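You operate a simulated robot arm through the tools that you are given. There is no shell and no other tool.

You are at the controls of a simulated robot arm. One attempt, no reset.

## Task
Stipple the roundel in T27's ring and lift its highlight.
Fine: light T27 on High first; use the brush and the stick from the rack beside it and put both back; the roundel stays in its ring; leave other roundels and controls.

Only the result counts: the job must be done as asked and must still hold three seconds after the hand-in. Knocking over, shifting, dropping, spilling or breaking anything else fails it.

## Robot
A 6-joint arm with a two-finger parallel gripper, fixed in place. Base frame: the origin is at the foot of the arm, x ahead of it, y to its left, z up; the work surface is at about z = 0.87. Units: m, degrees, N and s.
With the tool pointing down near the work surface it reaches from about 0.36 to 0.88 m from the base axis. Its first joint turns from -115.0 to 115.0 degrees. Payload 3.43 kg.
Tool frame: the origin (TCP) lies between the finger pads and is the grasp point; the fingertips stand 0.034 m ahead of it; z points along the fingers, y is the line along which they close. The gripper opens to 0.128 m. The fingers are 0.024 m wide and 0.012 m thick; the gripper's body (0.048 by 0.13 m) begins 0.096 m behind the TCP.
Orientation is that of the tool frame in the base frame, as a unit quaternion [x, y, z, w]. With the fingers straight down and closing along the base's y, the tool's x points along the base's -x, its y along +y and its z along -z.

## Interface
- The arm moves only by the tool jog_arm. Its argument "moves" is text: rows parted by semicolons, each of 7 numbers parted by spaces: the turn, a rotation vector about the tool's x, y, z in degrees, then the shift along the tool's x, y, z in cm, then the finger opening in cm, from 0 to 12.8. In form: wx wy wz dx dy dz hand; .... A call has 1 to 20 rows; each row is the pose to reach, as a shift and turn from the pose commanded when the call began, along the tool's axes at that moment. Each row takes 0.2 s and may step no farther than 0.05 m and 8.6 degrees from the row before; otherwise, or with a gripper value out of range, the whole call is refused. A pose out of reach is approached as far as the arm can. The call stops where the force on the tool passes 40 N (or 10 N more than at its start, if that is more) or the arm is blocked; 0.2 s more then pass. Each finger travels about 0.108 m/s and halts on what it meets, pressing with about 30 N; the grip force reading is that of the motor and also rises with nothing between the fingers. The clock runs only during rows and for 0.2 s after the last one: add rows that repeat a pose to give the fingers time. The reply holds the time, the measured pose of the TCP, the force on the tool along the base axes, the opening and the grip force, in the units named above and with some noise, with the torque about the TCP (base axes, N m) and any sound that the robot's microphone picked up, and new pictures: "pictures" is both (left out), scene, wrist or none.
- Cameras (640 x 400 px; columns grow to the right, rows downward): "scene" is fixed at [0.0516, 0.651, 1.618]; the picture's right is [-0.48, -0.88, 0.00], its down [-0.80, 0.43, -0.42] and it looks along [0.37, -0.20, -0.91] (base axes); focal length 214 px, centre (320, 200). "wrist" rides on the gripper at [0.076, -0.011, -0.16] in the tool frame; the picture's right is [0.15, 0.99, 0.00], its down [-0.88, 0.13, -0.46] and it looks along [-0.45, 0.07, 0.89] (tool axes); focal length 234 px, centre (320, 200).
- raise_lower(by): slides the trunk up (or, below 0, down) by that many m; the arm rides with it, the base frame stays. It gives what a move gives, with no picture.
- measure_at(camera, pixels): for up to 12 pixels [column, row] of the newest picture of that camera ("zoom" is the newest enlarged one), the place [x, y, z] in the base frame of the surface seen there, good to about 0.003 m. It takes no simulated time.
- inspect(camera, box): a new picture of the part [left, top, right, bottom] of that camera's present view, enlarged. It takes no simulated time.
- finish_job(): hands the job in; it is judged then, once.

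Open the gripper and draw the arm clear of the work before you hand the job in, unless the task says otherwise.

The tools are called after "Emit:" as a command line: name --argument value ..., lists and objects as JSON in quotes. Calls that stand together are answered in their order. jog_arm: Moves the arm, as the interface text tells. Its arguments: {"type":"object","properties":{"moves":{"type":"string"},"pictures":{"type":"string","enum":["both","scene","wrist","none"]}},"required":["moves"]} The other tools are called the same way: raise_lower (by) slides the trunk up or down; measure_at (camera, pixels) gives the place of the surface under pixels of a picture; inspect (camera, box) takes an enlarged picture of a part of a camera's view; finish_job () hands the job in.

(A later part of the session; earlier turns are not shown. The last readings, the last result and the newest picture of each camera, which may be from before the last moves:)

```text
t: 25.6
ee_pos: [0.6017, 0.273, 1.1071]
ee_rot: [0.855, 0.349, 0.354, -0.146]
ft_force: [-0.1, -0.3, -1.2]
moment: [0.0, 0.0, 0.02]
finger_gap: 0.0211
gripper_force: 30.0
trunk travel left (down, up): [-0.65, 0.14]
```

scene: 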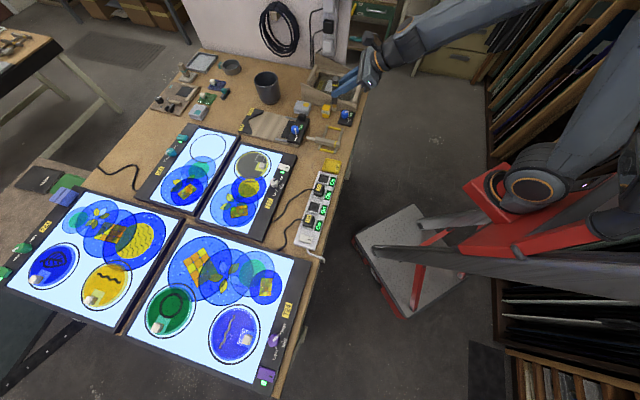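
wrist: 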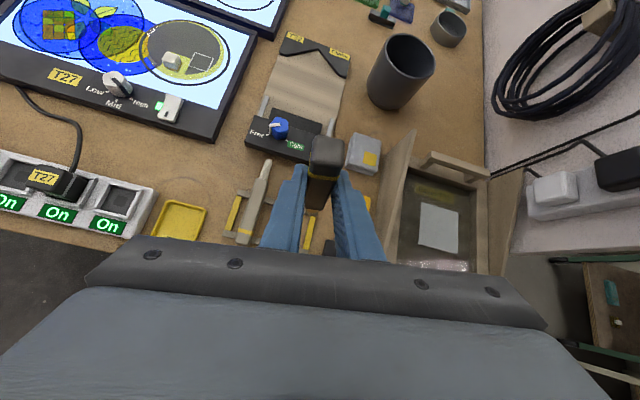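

Now translating to hover above the roundel centre, brush tip about 10 cm above it.

Emit:
jog_arm --moves "0 0 0 2.25 -3.3 2.25 1; 0 0 0 4.5 -6.6 4.5 1; 0 0 0 6.75 -9.9 6.75 1; 0 0 0 9.0 -13.2 9.0 1; 0 0 0 11.25 -16.5 11.25 1; 0 0 0 13.5 -19.8 13.5 1; 0 0 0 15.75 -23.1 15.75 1; 0 0 0 18.0 -26.4 18.0 1; 0 0 0 18.0 -26.4 18.0 1" --pictures "both"

```text
t: 27.6
ee_pos: [0.6154, 0.6135, 1.0989]
ee_rot: [0.847, 0.363, 0.349, -0.168]
ft_force: [0.2, 0.1, -0.5]
moment: [0.04, -0.01, 0.01]
finger_gap: 0.0211
gripper_force: 30.2
out of reach, approached as far as the arm can: row 6, 7, 8, 9
trunk travel left (down, up): [-0.65, 0.14]
```

scene: 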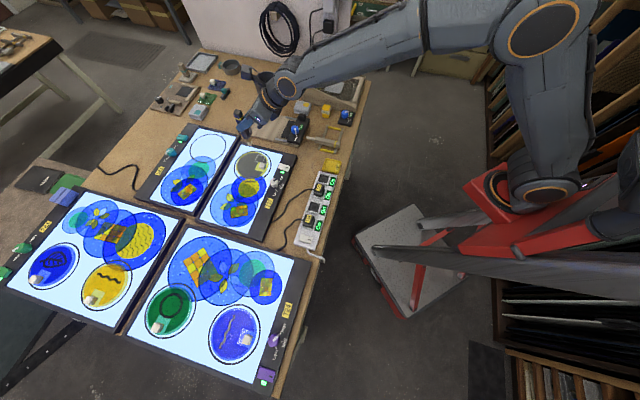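
wrist: 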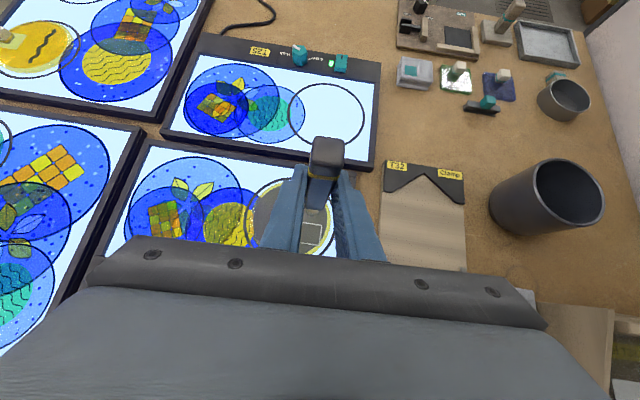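

The last rows were unreachable (likely wrist-roll limit); the picture shows the brush nearly above the roundel at wrist (310,210). Turning the whole tool about the vertical by +17° should bring the wrist back within range.

Emit:
jog_arm --moves "4 0 -4 0 0 0 1; 8 0 -8 0 0 0 1; 12 0 -12 0 0 0 1; 12 0 -12 0 0 0 1; 12 0 -12 0 0 0 1" --pictures "both"

```text
t: 28.8
ee_pos: [0.6171, 0.6132, 1.1006]
ee_rot: [0.783, 0.484, 0.325, -0.219]
ft_force: [0.0, -0.5, -1.2]
moment: [0.0, 0.03, 0.0]
finger_gap: 0.0211
gripper_force: 29.4
trunk travel left (down, up): [-0.65, 0.14]
```

scene: 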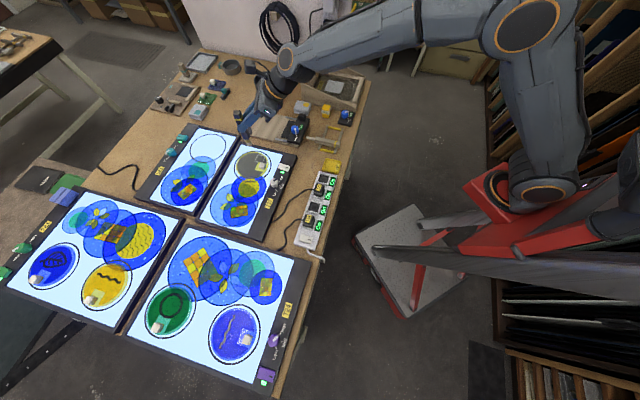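
wrist: 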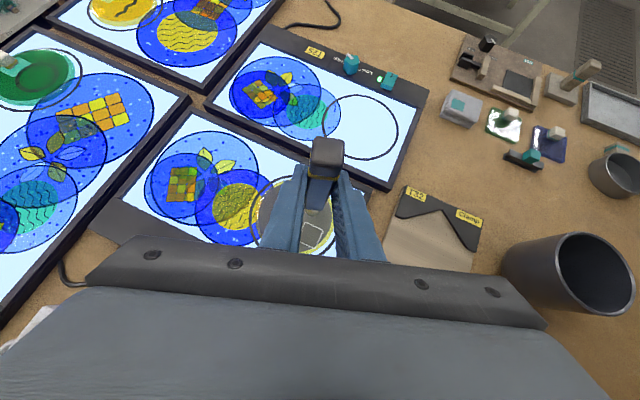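

Now reachable, with the brush nearly vertical. I'll zoom in the scene to see the brush tip.

Emit:
inspect --camera "scene" --box '[210, 70, 310, 190]'

Emit:
inspect --camera "wrist" --box '[220, 120, 420, 270]'

```text
3.33 times, centred on (260, 130) of scene
```

zoom: 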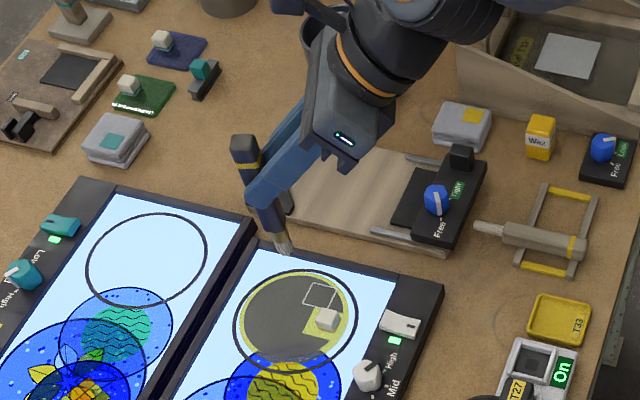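

```text
2.67 times, centred on (320, 195) of wrist
```

zoom: 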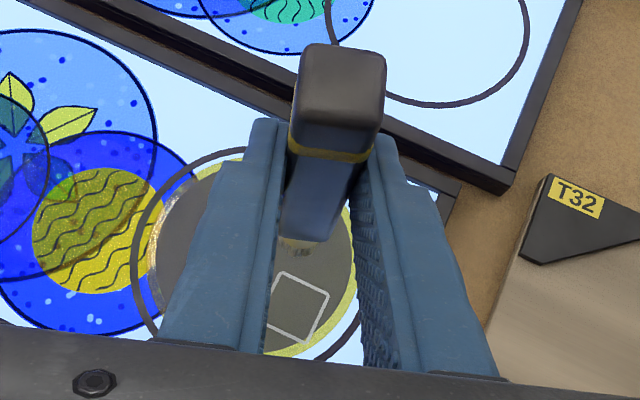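

Both views show the bristle tip: scene zoom (285,250), wrist zoom (297,250). I'll measure it.

Emit:
measure_at --camera "zoom" --pixels '[[297, 248], [290, 245], [305, 249], [297, 242]]'

Emit:
measure_at --camera "scene" --pixels '[[249, 144], [250, 145], [248, 142], [247, 138]]'

```text
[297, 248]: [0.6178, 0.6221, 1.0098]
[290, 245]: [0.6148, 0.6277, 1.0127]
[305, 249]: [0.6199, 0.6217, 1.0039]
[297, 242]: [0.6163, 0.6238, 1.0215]
```

```text
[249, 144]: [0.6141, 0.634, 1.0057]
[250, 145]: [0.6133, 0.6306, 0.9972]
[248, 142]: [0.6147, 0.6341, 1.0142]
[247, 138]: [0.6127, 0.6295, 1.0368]
```

Tip ≈(0.618,0.629,0.994). I'll move over the paint centre and descend to about 1.5 cm above, then look.

Emit:
jog_arm --moves "0 0 0 1.394 -1.721 1.518 1; 0 0 0 -1.49 -1.61 4.3 1; 0 0 0 -4.374 -1.497 7.078 1; 0 0 0 -4.374 -1.497 7.078 1" --pictures "both"

Emit:
inspect --camera "scene" --box '[210, 110, 310, 190]'

Emit:
inspect --camera "wrist" --box '[220, 140, 420, 270]'

```text
t: 29.8
ee_pos: [0.6107, 0.6411, 1.0191]
ee_rot: [0.782, 0.484, 0.325, -0.219]
ft_force: [-0.8, -0.5, -0.3]
moment: [0.01, 0.0, 0.02]
finger_gap: 0.0213
gripper_force: 29.9
trunk travel left (down, up): [-0.65, 0.14]
```

scene: 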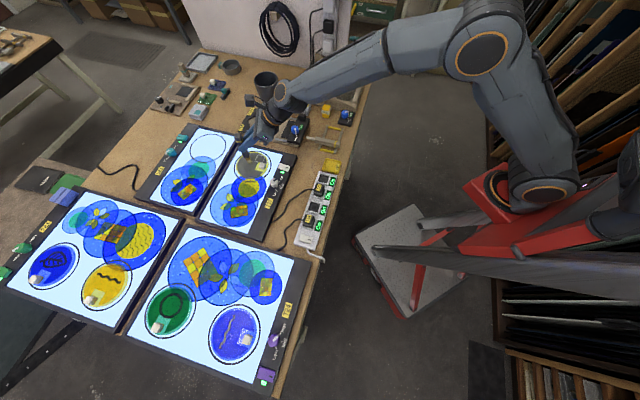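
wrist: 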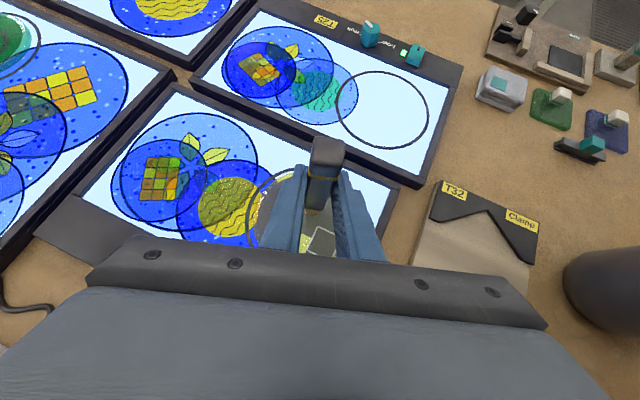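

```text
5.00 times, centred on (260, 150) of scene
```

zoom: 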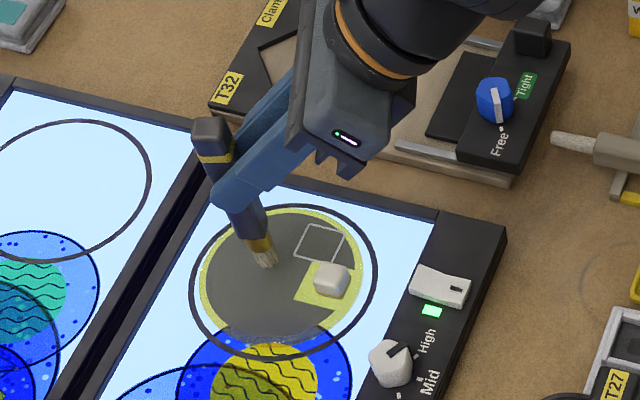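

```text
3.08 times, centred on (320, 205) of wrist
```

zoom: 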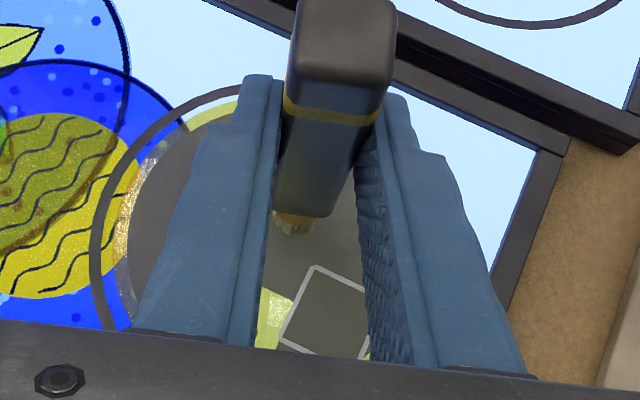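

The brush tip hovers over the paint at scene zoom (267,268). I'll step down gently, watching force.

Emit:
jog_arm --moves "0 0 0 -0.433 0.017 0.417 1; 0 0 0 -0.577 0.022 0.556 1; 0 0 0 -0.721 0.028 0.695 1" --pictures "scene"

Emit:
inspect --camera "scene" --box '[220, 130, 290, 185]'

```text
t: 30.6
ee_pos: [0.6115, 0.6399, 1.0122]
ee_rot: [0.782, 0.484, 0.326, -0.219]
ft_force: [0.4, 1.9, 10.5]
moment: [0.27, -0.15, 0.0]
finger_gap: 0.0212
gripper_force: 29.9
trunk travel left (down, up): [-0.65, 0.14]
```

scene: 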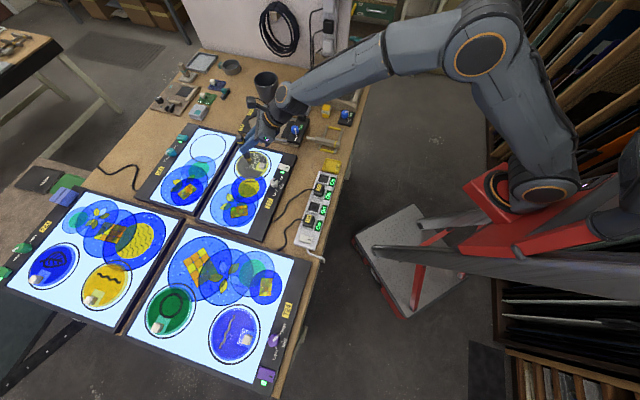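

```text
7.27 times, centred on (255, 158) of scene
```

zoom: 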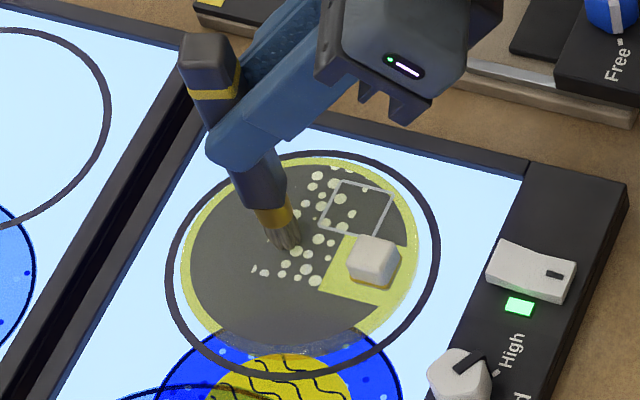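

The tap left light dots around the tip (patch ~5 cm wide) at about 10 N. I'll lift 2.5 cm and look at the coverage.

Emit:
jog_arm --moves "0 0 0 1.08 -0.042 -1.042 1; 0 0 0 1.8 -0.07 -1.74 1; 0 0 0 1.8 -0.07 -1.74 1" --pictures "both"

Emit:
inspect --camera "scene" --box '[220, 130, 290, 185]'

Emit:
inspect --camera "wrist" --box '[220, 140, 420, 270]'

```text
t: 31.4
ee_pos: [0.6098, 0.6399, 1.0352]
ee_rot: [0.783, 0.484, 0.324, -0.218]
ft_force: [-0.3, -0.5, -0.7]
moment: [0.01, 0.01, -0.01]
finger_gap: 0.0213
gripper_force: 29.8
trunk travel left (down, up): [-0.65, 0.14]
```

scene: 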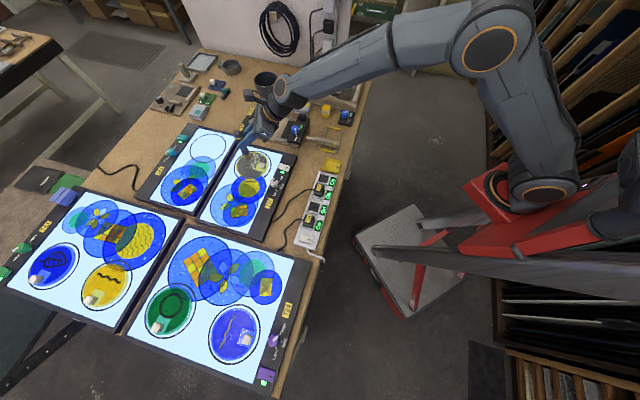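
wrist: 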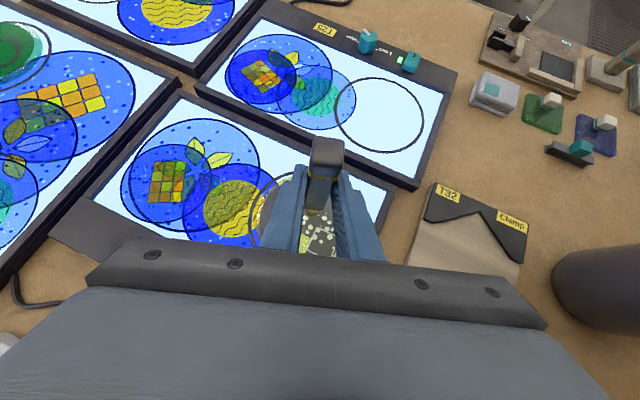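

```text
7.27 times, centred on (255, 158) of scene
```

zoom: 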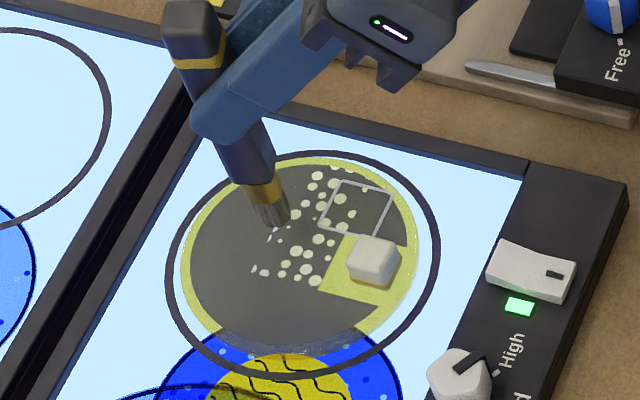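

```text
3.08 times, centred on (320, 205) of wrist
```

zoom: 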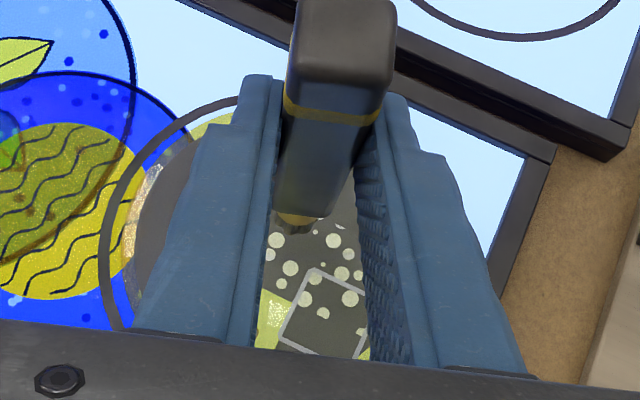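

Dots now cover the area around and right of the tip; left and bottom remain plain. Next tap further out-left at about (0.627,0.686), slightly lighter.

Emit:
jog_arm --moves "0 0 0 2.326 -0.140 2.425 1; 0 0 0 2.326 -0.140 2.425 1; 0 0 0 0.884 -0.084 3.815 1; 0 0 0 0.581 -0.072 4.107 1; 0 0 0 0.581 -0.072 4.107 1" --pictures "none"

Emit:
jog_arm --moves "0 0 0 1.0 -0.04 -0.96 1; 0 0 0 1.745 -0.068 -1.682 1; 0 0 0 1.745 -0.068 -1.682 1" --pictures "both"

Emit:
inspect --camera "scene" --box '[220, 130, 290, 185]'

```text
t: 32.6
ee_pos: [0.6238, 0.6711, 1.0122]
ee_rot: [0.782, 0.484, 0.325, -0.22]
ft_force: [1.3, 0.8, 3.5]
moment: [0.08, -0.08, 0.01]
finger_gap: 0.0212
gripper_force: 29.5
trunk travel left (down, up): [-0.65, 0.14]
```

```text
t: 33.4
ee_pos: [0.6239, 0.6719, 1.0361]
ee_rot: [0.782, 0.484, 0.325, -0.219]
ft_force: [0.5, -0.3, -0.4]
moment: [0.03, 0.05, 0.02]
finger_gap: 0.0212
gripper_force: 29.8
trunk travel left (down, up): [-0.65, 0.14]
```

scene: 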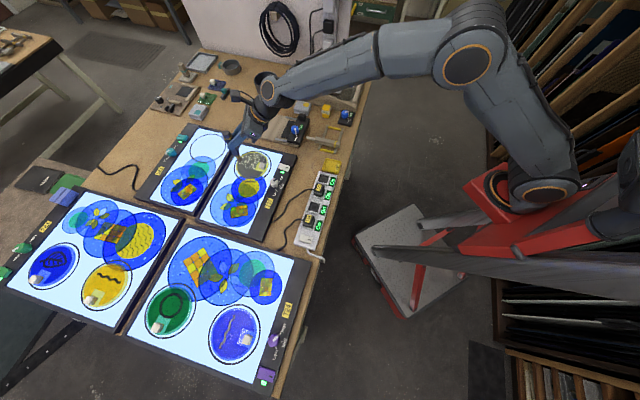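
wrist: 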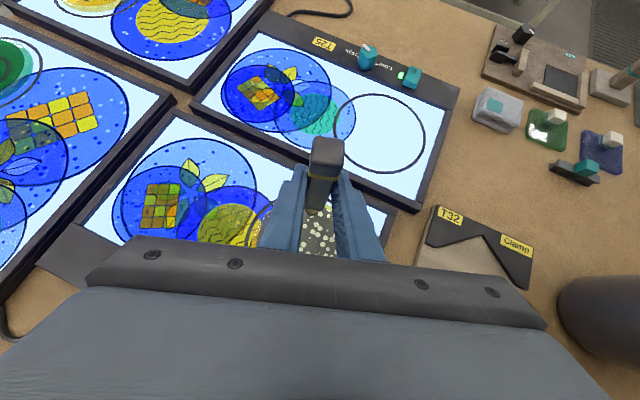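

```text
7.27 times, centred on (255, 158) of scene
```

zoom: 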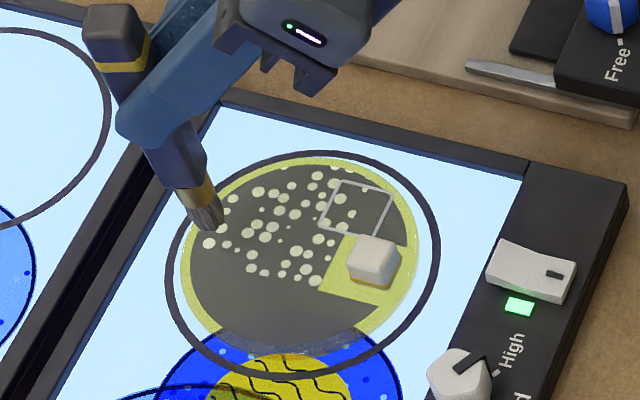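

The reach works. Next tap at (0.590,0.682), lower left in the scene picture.

Emit:
jog_arm --moves "0 0 0 -1.430 -3.155 -1.362 1; 0 0 0 -1.430 -3.155 -1.362 1; 0 0 0 -2.872 -3.099 0.028 1; 0 0 0 -3.211 -3.086 0.355 1; 0 0 0 -3.211 -3.086 0.355 1" --pictures "none"

Emit:
jog_arm --moves "0 0 0 1.0 -0.04 -0.96 1; 0 0 0 1.781 -0.069 -1.717 1; 0 0 0 1.781 -0.069 -1.717 1" --pictures "both"

Emit:
inspect --camera "scene" --box '[220, 130, 290, 185]'

```text
t: 34.6
ee_pos: [0.5883, 0.6675, 1.0124]
ee_rot: [0.782, 0.483, 0.326, -0.219]
ft_force: [0.5, -0.3, 6.2]
moment: [0.06, -0.06, 0.01]
finger_gap: 0.021
gripper_force: 30.1
trunk travel left (down, up): [-0.65, 0.14]
```

```text
t: 35.4
ee_pos: [0.5868, 0.6669, 1.0375]
ee_rot: [0.783, 0.484, 0.325, -0.219]
ft_force: [0.5, 1.0, -0.7]
moment: [-0.02, 0.04, 0.02]
finger_gap: 0.0212
gripper_force: 30.1
trunk travel left (down, up): [-0.65, 0.14]
```

scene: 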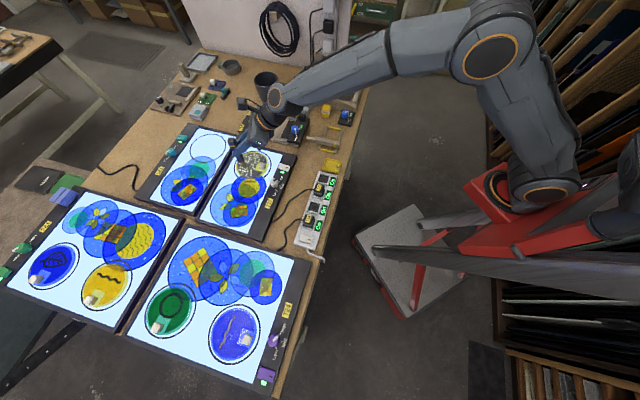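
wrist: 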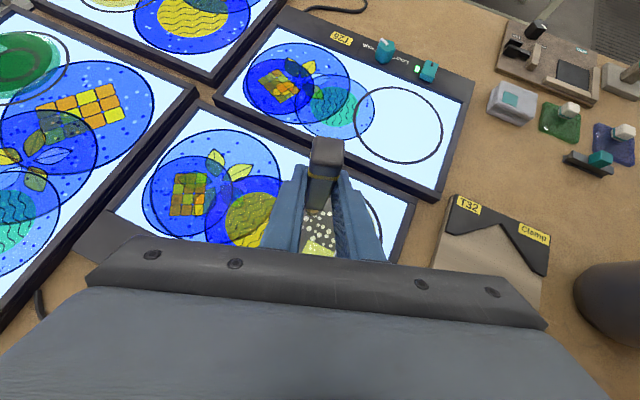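

```text
7.27 times, centred on (255, 158) of scene
```

zoom: 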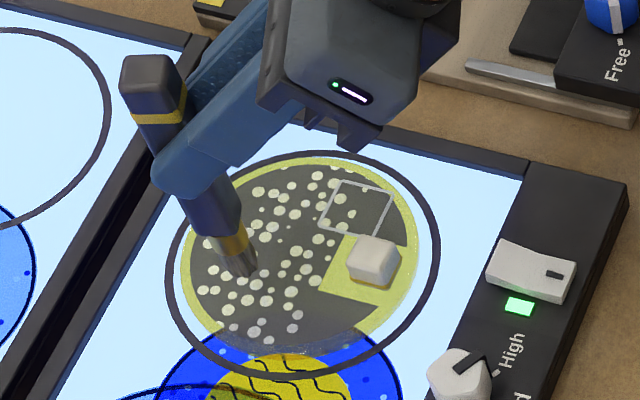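

Dots now cover the left and lower-left. Next tap at the bottom, (0.563,0.658).

Emit:
jog_arm --moves "0 0 0 -2.342 -1.381 -2.381 1; 0 0 0 -2.342 -1.381 -2.381 1; 0 0 0 -3.784 -1.325 -0.991 1; 0 0 0 -4.123 -1.312 -0.664 1; 0 0 0 -4.123 -1.312 -0.664 1" --pictures "none"

Emit:
jog_arm --moves "0 0 0 1.0 -0.04 -0.96 1; 0 0 0 1.781 -0.069 -1.717 1; 0 0 0 1.781 -0.069 -1.717 1" --pictures "both"

Emit:
inspect --camera "scene" --box '[220, 130, 290, 185]'

```text
t: 36.6
ee_pos: [0.5594, 0.6417, 1.0133]
ee_rot: [0.782, 0.483, 0.326, -0.218]
ft_force: [0.2, -0.3, 5.3]
moment: [0.04, 0.0, 0.01]
finger_gap: 0.0209
gripper_force: 30.1
trunk travel left (down, up): [-0.65, 0.14]
```

```text
t: 37.4
ee_pos: [0.5593, 0.6411, 1.0365]
ee_rot: [0.783, 0.484, 0.325, -0.218]
ft_force: [-0.1, -0.3, 0.1]
moment: [-0.01, -0.02, 0.0]
finger_gap: 0.0212
gripper_force: 30.3
trunk travel left (down, up): [-0.65, 0.14]
```

scene: 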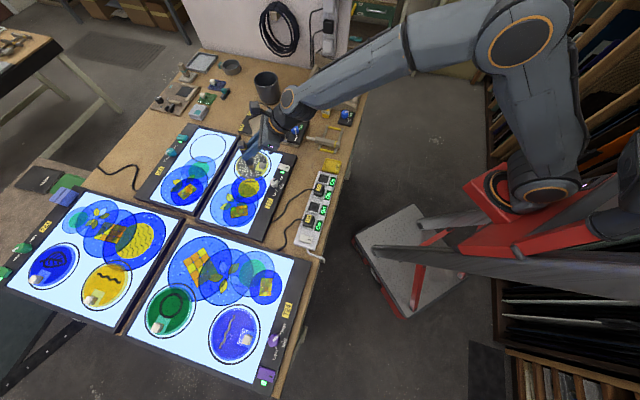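
wrist: 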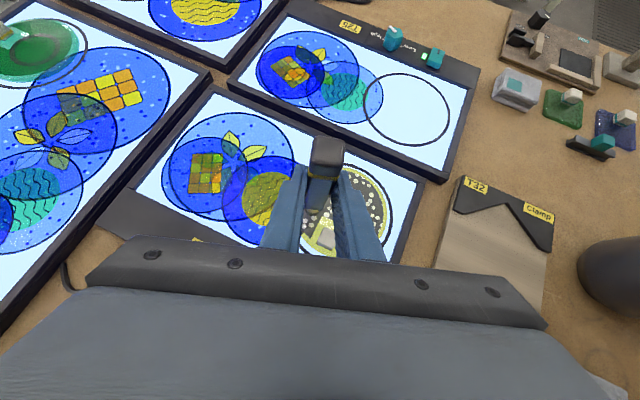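

```text
7.27 times, centred on (255, 158) of scene
```

zoom: 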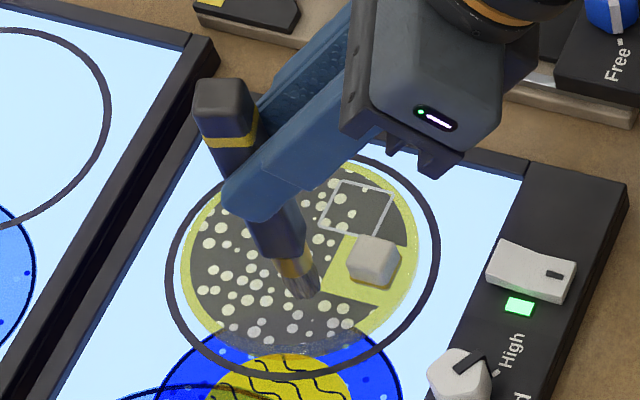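

Bottom is covered now. Next: the upper right of the disc at (0.620,0.612), travelling higher to clear the nub.

Emit:
jog_arm --moves "0 0 0 2.163 -0.084 -2.085 1; 0 0 0 1.658 3.486 -2.752 1; 0 0 0 1.153 7.056 -3.419 1; 0 0 0 -1.010 7.140 -1.334 1; 0 0 0 -1.010 7.140 -1.334 1; 0 0 0 -2.452 7.196 0.056 1; 0 0 0 -2.791 7.209 0.383 1; 0 0 0 -2.791 7.209 0.383 1" --pictures "none"

Emit:
jog_arm --moves "0 0 0 1.0 -0.04 -0.96 1; 0 0 0 3.781 -0.147 -3.645 1; 0 0 0 6.5 -0.25 -6.26 1; 0 0 0 6.5 -0.25 -6.26 1" --pictures "both"

Emit:
inspect --camera "scene" --box '[220, 130, 290, 185]'

Emit:
inspect --camera "wrist" --box '[200, 140, 440, 270]'

```text
t: 39.2
ee_pos: [0.616, 0.5966, 1.0124]
ee_rot: [0.782, 0.483, 0.327, -0.219]
ft_force: [0.0, 0.3, 11.4]
moment: [0.05, -0.1, -0.01]
finger_gap: 0.0214
gripper_force: 30.7
trunk travel left (down, up): [-0.65, 0.14]
```

```text
t: 40.2
ee_pos: [0.6167, 0.5947, 1.1022]
ee_rot: [0.783, 0.484, 0.325, -0.219]
ft_force: [0.4, -0.6, -1.0]
moment: [-0.01, -0.04, -0.03]
finger_gap: 0.0209
gripper_force: 29.2
trunk travel left (down, up): [-0.65, 0.14]
```

scene: 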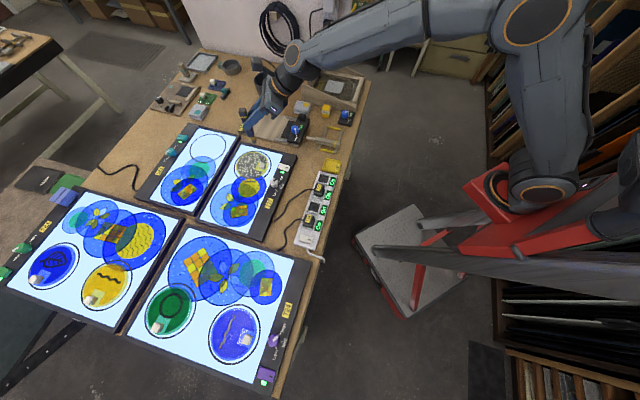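
wrist: 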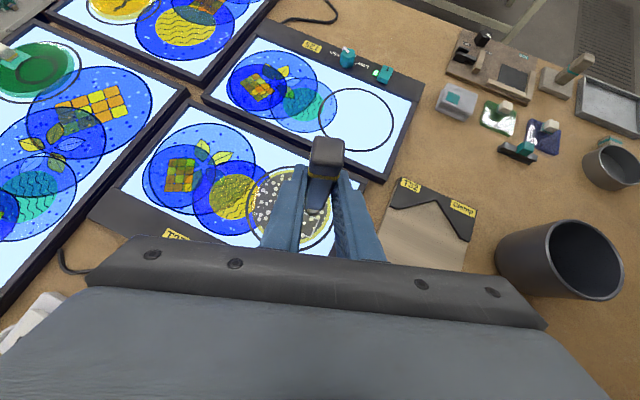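

```text
7.27 times, centred on (255, 158) of scene
```

zoom: 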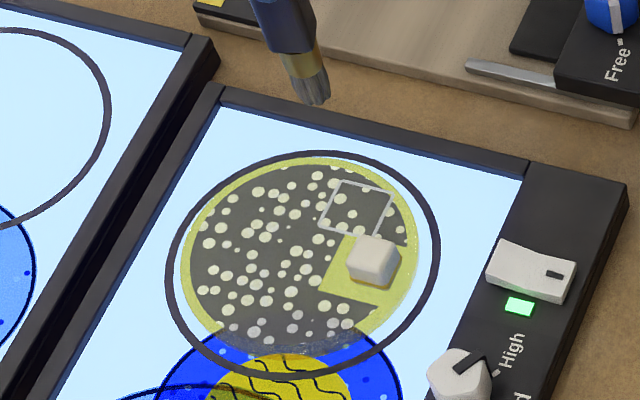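

```text
2.67 times, centred on (320, 205) of wrist
```

zoom: 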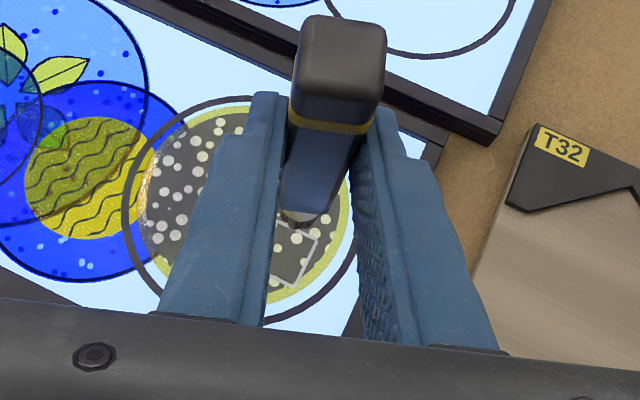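

The roundel shows dots nearly all over. I'll zoom further to find remaining gaps.

Emit:
inspect --camera "scene" --box '[235, 145, 285, 182]'

```text
10.81 times, centred on (260, 164) of scene
```

zoom: 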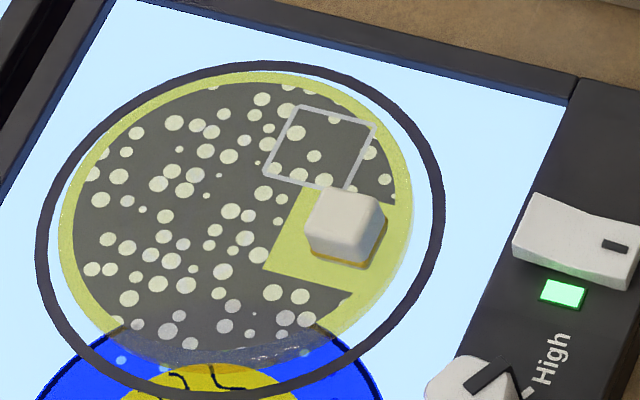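

Coverage is nearly uniform; two sparser spots at zoom (100,235) and (205,300). I'll measure those for two extra taps.

Emit:
measure_at --camera "zoom" --pixels '[[100, 235], [205, 300], [200, 180], [298, 107], [377, 124], [345, 190], [265, 178], [320, 148], [345, 205], [380, 170]]'

```text
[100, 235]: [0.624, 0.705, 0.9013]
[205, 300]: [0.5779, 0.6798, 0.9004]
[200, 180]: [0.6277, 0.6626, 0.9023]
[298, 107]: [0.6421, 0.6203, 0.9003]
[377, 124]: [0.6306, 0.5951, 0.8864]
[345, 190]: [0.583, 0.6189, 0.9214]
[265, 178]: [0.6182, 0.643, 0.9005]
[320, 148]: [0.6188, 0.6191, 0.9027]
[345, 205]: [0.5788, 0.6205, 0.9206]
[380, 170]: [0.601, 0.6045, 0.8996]
```

Two extra taps at (0.622,0.698) and (0.577,0.680), then raise clear.

Emit:
jog_arm --moves "0 0 0 2.681 -1.789 2.859 1; 0 0 0 5.362 -3.578 5.718 1; 0 0 0 2.117 -3.452 8.846 1; 0 0 0 -0.767 -3.34 11.626 1; 0 0 0 -1.127 -3.326 11.973 1; 0 0 0 -1.127 -3.326 11.973 1; 0 0 0 0.675 -3.396 10.236 1; 0 0 0 -1.874 -6.659 7.715 1; 0 0 0 -1.874 -6.659 7.715 1; 0 0 0 -3.316 -6.603 9.105 1; 0 0 0 -3.676 -6.589 9.452 1; 0 0 0 -3.676 -6.589 9.452 1; 0 0 0 -1.5 -6.67 7.35 1; 0 0 0 2.0 -6.81 3.98 1; 0 0 0 2.0 -6.81 3.98 1" --pictures "both"

Emit:
inspect --camera "scene" --box '[235, 145, 285, 182]'

Emit:
inspect --camera "wrist" --box '[200, 140, 440, 270]'

```text
t: 43.4
ee_pos: [0.5746, 0.6663, 1.0906]
ee_rot: [0.783, 0.484, 0.325, -0.218]
ft_force: [1.1, 0.2, -1.2]
moment: [-0.02, 0.03, 0.0]
finger_gap: 0.0214
gripper_force: 30.3
trunk travel left (down, up): [-0.65, 0.14]
```

scene: 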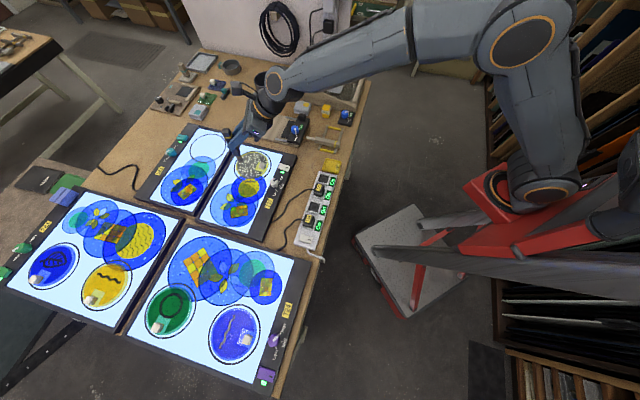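
wrist: 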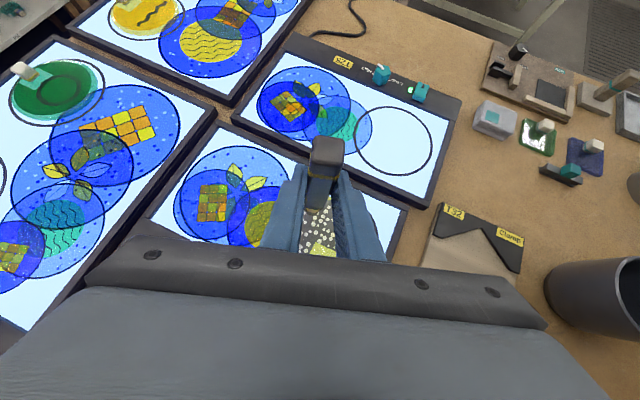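

```text
10.81 times, centred on (260, 164) of scene
```

zoom: 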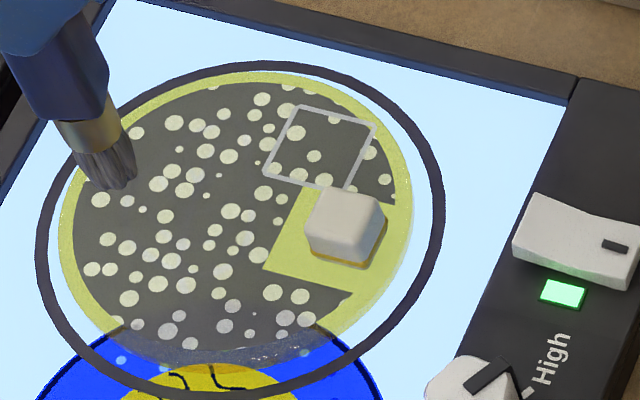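

```text
2.67 times, centred on (320, 205) of wrist
```

zoom: 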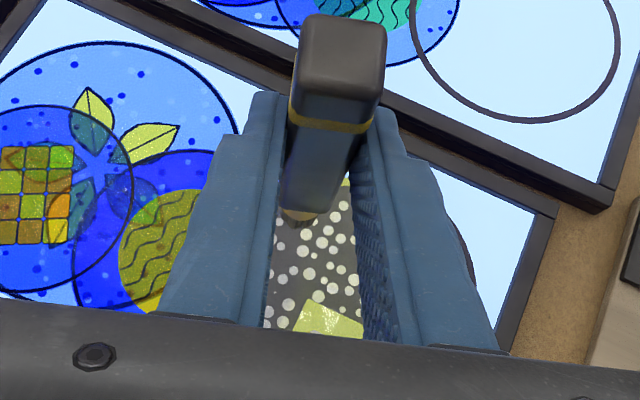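

No further change, so the stipple is complete and the roundel sits unchanged. Now I carry the brush back to the pose above the rack (reverse path).

Emit:
jog_arm --moves "-1.674 -0.084 1.416 -2.467 2.169 -2.916 1; -3.349 -0.169 2.831 -4.933 4.338 -5.831 1; -5.023 -0.253 4.247 -7.4 6.507 -8.747 1; -6.698 -0.338 5.662 -9.867 8.676 -11.662 1; -8.372 -0.422 7.078 -12.333 10.844 -14.578 1; -10.047 -0.507 8.493 -14.8 13.013 -17.493 1; -11.721 -0.591 9.909 -17.267 15.182 -20.409 1; -13.396 -0.676 11.324 -19.733 17.351 -23.324 1; -15.07 -0.76 12.74 -22.2 19.52 -26.24 1; -15.07 -0.76 12.74 -22.2 19.52 -26.24 1" --pictures "both"

```text
t: 45.6
ee_pos: [0.5993, 0.2688, 1.1063]
ee_rot: [0.855, 0.35, 0.354, -0.146]
ft_force: [0.4, -0.4, -1.0]
moment: [-0.03, 0.0, -0.02]
finger_gap: 0.0212
gripper_force: 29.7
trunk travel left (down, up): [-0.65, 0.14]
```

scene: 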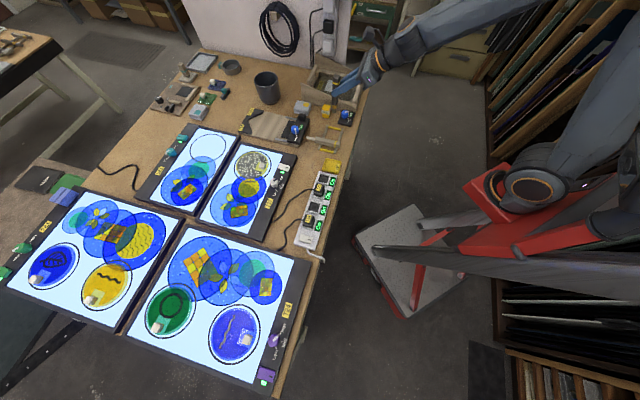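
wrist: 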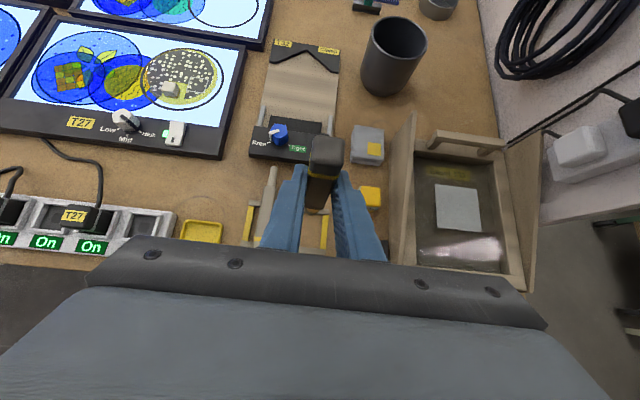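

Orientation matches the earlier value. Now roll back −171° and then the rest; also a clear scene look at the roundel.

Emit:
jog_arm --moves "0 0 -8.5 0 0 0 1; 0 0 -17 0 0 0 1; 0 0 -25.5 0 0 0 1; 0 0 -34 0 0 0 1; 0 0 -42.5 0 0 0 1; 0 0 -51 0 0 0 1; 0 0 -59.5 0 0 0 1; 0 0 -68 0 0 0 1; 0 0 -76.5 0 0 0 1; 0 0 -85 0 0 0 1; 0 0 -93.5 0 0 0 1; 0 0 -102 0 0 0 1; 0 0 -110.5 0 0 0 1; 0 0 -119 0 0 0 1; 0 0 -127.5 0 0 0 1; 0 0 -136 0 0 0 1; 0 0 -144.5 0 0 0 1; 0 0 -153 0 0 0 1; 0 0 -161.5 0 0 0 1; 0 0 -170 0 0 0 1" --pictures "none"

Emit:
jog_arm --moves "0 0 -5 0 0 0 1; 0 0 -10 0 0 0 1; 0 0 -10 0 0 0 1" --pictures "both"

Emit:
inspect --camera "scene" --box '[230, 140, 290, 185]'

```text
t: 49.8
ee_pos: [0.5988, 0.2705, 1.1065]
ee_rot: [-0.274, 0.882, 0.175, 0.34]
ft_force: [0.1, -0.1, -1.9]
moment: [-0.02, 0.05, -0.01]
finger_gap: 0.0212
gripper_force: 30.1
trunk travel left (down, up): [-0.65, 0.14]
```

```text
t: 50.6
ee_pos: [0.6002, 0.2698, 1.1065]
ee_rot: [-0.35, 0.855, 0.145, 0.354]
ft_force: [-0.6, -0.4, -1.1]
moment: [-0.01, 0.04, 0.0]
finger_gap: 0.0215
gripper_force: 29.3
trunk travel left (down, up): [-0.65, 0.14]
```

scene: 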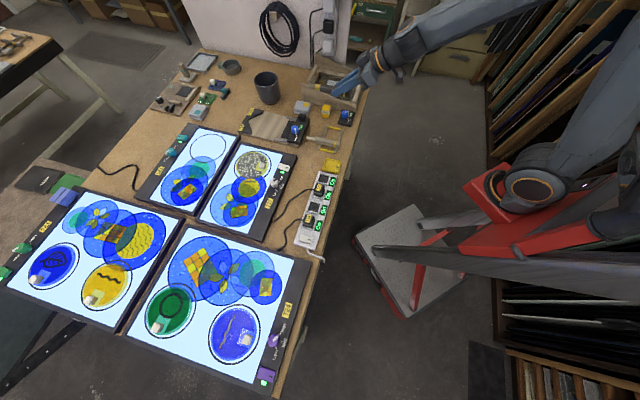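
wrist: 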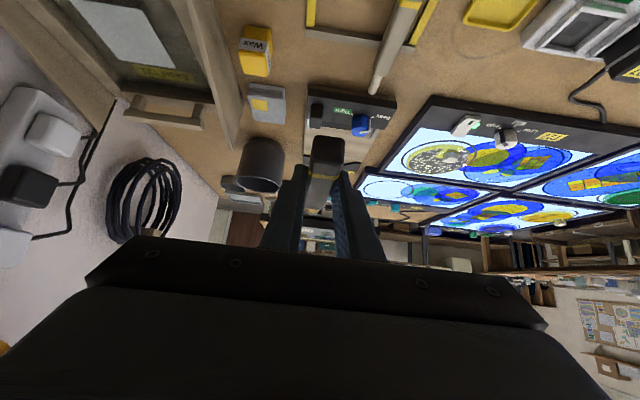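

```text
8.89 times, centred on (260, 162) of scene
```

zoom: 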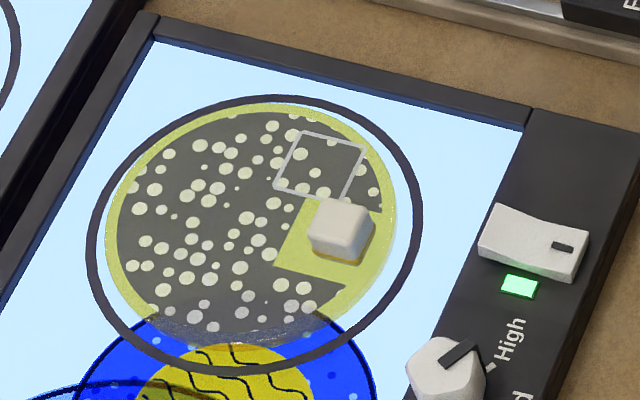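

Roundel is evenly stippled. Now lowering the brush back into the rack with a 3 mm correction, stopping about 2 cm above first.

Emit:
jog_arm --moves "0 0 0 -0.24 0.11 0.24 1; 0 0 0 3.2 0.11 3.68 1; 0 0 0 6.6 0.11 7.08 1; 0 0 0 10 0.11 10.48 1; 0 0 0 12.3 0.11 12.78 1; 0 0 0 12.3 0.11 12.78 1" --pictures "both"

Emit:
inspect --camera "scene" --box '[290, 85, 370, 165]'

```text
t: 52.0
ee_pos: [0.6005, 0.2759, 0.9294]
ee_rot: [-0.349, 0.855, 0.145, 0.354]
ft_force: [-0.5, 0.1, -1.0]
moment: [-0.03, 0.05, -0.01]
finger_gap: 0.0216
gripper_force: 30.3
trunk travel left (down, up): [-0.65, 0.14]
```

scene: 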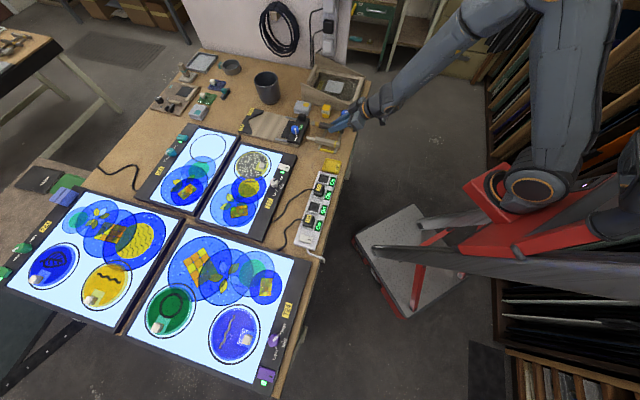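
wrist: 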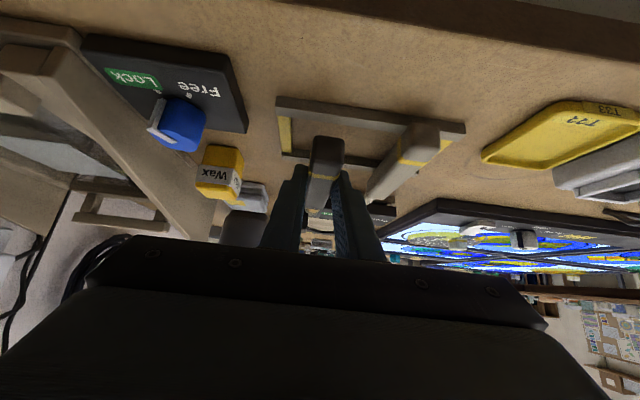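

```text
5.00 times, centred on (330, 125) of scene
```

zoom: 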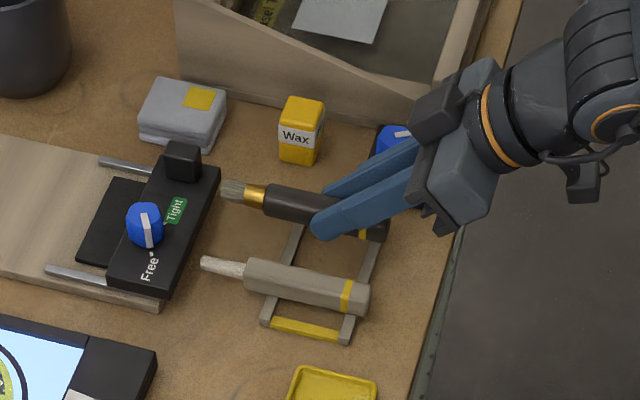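

The brush is level above its rack slots. Lowering the last 2 cm in small steps.

Emit:
jog_arm --moves "0 0 0 0.7 -0.05 0.7 1; 0 0 0 1.1 -0.05 1.1 1; 0 0 0 1.3 -0.05 1.3 1; 0 0 0 1.4 -0.05 1.4 1; 0 0 0 1.4 -0.05 1.4 1" --pictures "wrist"

```text
t: 53.2
ee_pos: [0.6007, 0.2732, 0.9103]
ee_rot: [-0.349, 0.856, 0.145, 0.354]
ft_force: [0.5, 0.1, -1.6]
moment: [0.02, 0.01, -0.02]
finger_gap: 0.0212
gripper_force: 30.4
trunk travel left (down, up): [-0.65, 0.14]
```

wrist: 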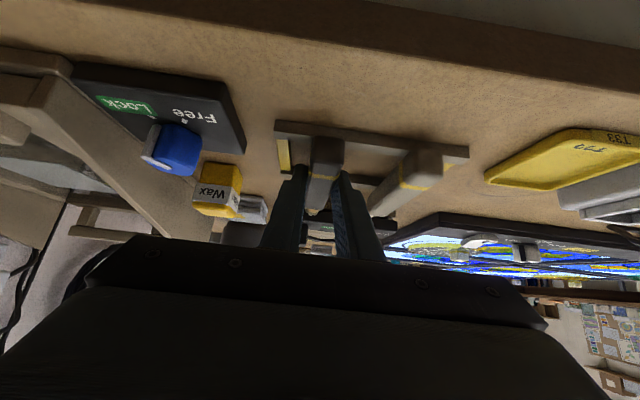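

About 1–2 mm above the original height with no contact force yet; lowering 1.5 mm more.

Emit:
jog_arm --moves "0 0 0 0.06 0 0.06 1; 0 0 0 0.12 0 0.12 1; 0 0 0 0.12 0 0.12 1" --pictures "none"

```text
t: 54.0
ee_pos: [0.6015, 0.2731, 0.9091]
ee_rot: [-0.35, 0.855, 0.146, 0.355]
ft_force: [-5.8, -1.5, 17.4]
moment: [-0.39, 0.34, -0.1]
finger_gap: 0.0213
gripper_force: 30.0
trunk travel left (down, up): [-0.65, 0.14]
```

In contact with the rack now (17 N). I back off slightly and open.

Emit:
jog_arm --moves "0 0 0 -0.05 0 -0.05 1; 0 0 0 -0.05 0 -0.05 2.6; 0 0 0 -0.05 0 -0.05 4; 0 0 0 -0.05 0 -0.05 5; 0 0 0 -0.05 0 -0.05 5; 0 0 0 -2 0 -2 5; 0 0 0 -5 0 -5 5; 0 0 0 -8 0 -8 5; 0 0 0 -8 0 -8 5" --pictures "both"

Emit:
inspect --camera "scene" --box '[290, 85, 370, 165]'

Emit:
inspect --camera "wrist" --box '[230, 0, 490, 160]'

```text
t: 56.0
ee_pos: [0.6006, 0.2725, 1.021]
ee_rot: [-0.35, 0.855, 0.146, 0.354]
ft_force: [0.3, 0.5, 0.0]
moment: [-0.01, 0.0, 0.01]
finger_gap: 0.0499
gripper_force: 0.1
trunk travel left (down, up): [-0.65, 0.14]
```

scene: 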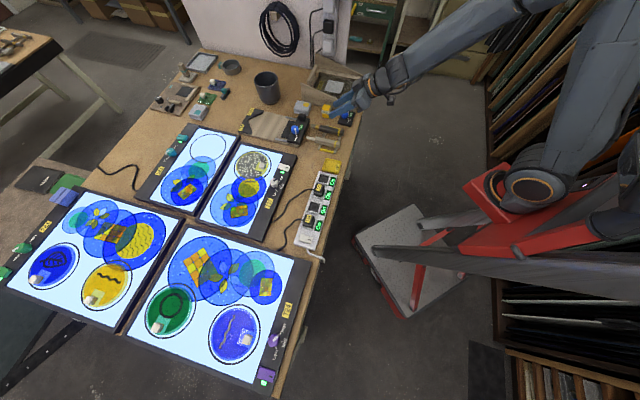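
wrist: 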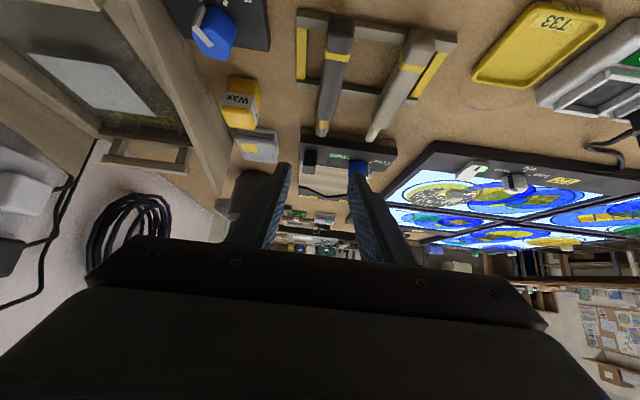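

```text
5.00 times, centred on (330, 125) of scene
```

zoom: 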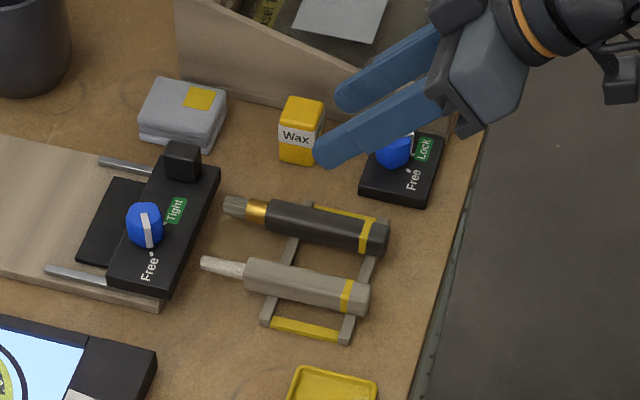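

```text
2.46 times, centred on (360, 80) of wrist
```

zoom: 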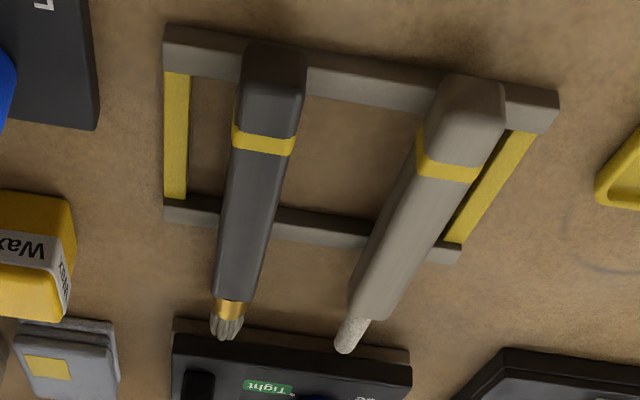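

The brush rests on the rack again, within a few mm of its original place. I'll check its height and measure the stick again.

Emit:
measure_at --camera "zoom" --pixels '[[272, 85], [262, 150], [245, 240], [230, 310], [470, 110], [446, 165], [410, 230], [375, 300], [347, 345], [395, 160]]'

```text
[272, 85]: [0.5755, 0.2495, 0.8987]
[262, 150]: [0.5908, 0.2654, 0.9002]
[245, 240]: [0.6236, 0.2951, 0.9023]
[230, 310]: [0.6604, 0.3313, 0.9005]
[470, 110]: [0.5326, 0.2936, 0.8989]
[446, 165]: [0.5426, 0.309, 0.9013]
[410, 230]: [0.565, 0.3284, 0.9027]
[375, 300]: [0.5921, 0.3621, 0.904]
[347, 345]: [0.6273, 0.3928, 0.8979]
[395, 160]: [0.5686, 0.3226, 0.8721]
```

Brush is back in line. Now shifting sideways 6.9 cm to straddle the stick (axis v≈−0.163).

Emit:
jog_arm --moves "0 0 0 0 3.45 0 5; 0 0 0 0 6.85 0 5; 0 0 0 0 6.85 0 5; 0 0 0 2.8 6.85 2.8 5; 0 0 0 5.2 6.85 5.2 5; 0 0 0 5.2 6.85 5.2 5" --pictures "both"

Emit:
inspect --camera "wrist" --box '[220, 60, 420, 220]'

```text
t: 57.4
ee_pos: [0.5525, 0.3219, 0.9491]
ee_rot: [-0.349, 0.855, 0.146, 0.354]
ft_force: [0.7, 0.0, -0.6]
moment: [0.02, -0.01, 0.01]
finger_gap: 0.0499
gripper_force: 0.1
trunk travel left (down, up): [-0.65, 0.14]
```

scene: 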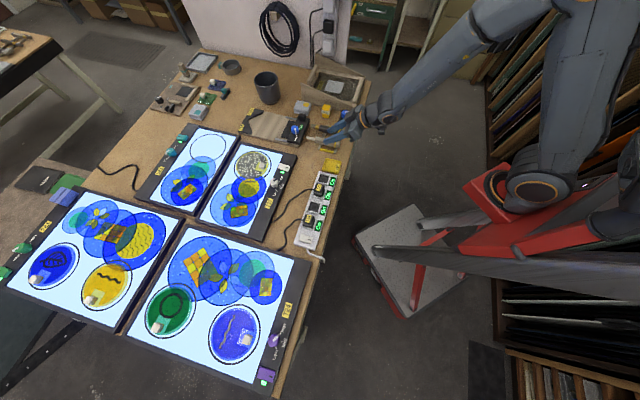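
wrist: 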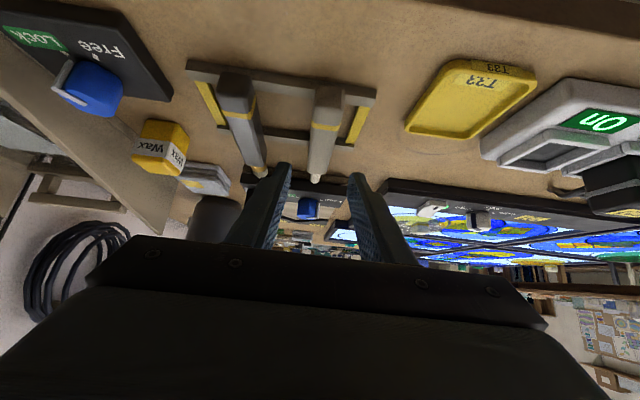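

```text
2.50 times, centred on (320, 140) of wrist
```

zoom: 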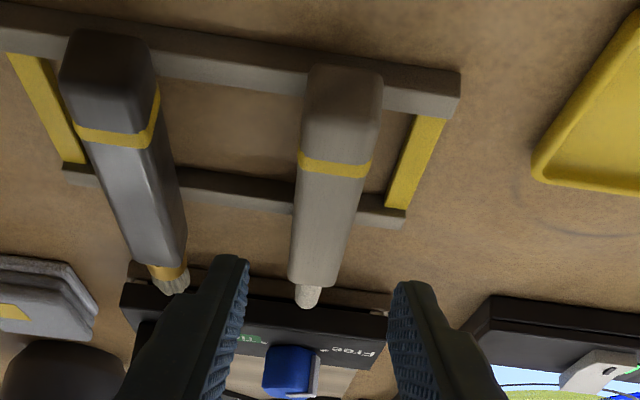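

The stick is centred between the fingers. Finishing the descent and closing.

Emit:
jog_arm --moves "0 0 0 1.5 0 1.5 5; 0 0 0 2.4 0 2.4 5; 0 0 0 2.8 0 2.8 5; 0 0 0 2.8 0 2.8 5; 0 0 0 2.8 0 2.8 3.5; 0 0 0 2.8 0 2.8 2.5; 0 0 0 2.8 0 2.8 1; 0 0 0 2.8 0 2.8 1; 0 0 0 2.8 0 2.8 1" --pictures "wrist"

```text
t: 59.4
ee_pos: [0.5539, 0.3222, 0.9075]
ee_rot: [-0.348, 0.855, 0.146, 0.355]
ft_force: [0.0, 0.0, -0.3]
moment: [-0.02, 0.02, 0.0]
finger_gap: 0.0212
gripper_force: 29.7
trunk travel left (down, up): [-0.65, 0.14]
```

wrist: 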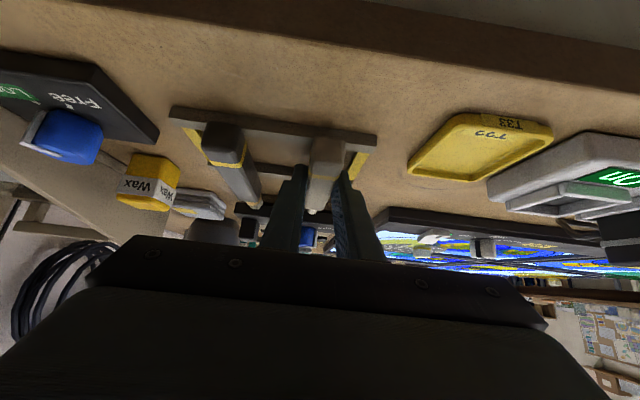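

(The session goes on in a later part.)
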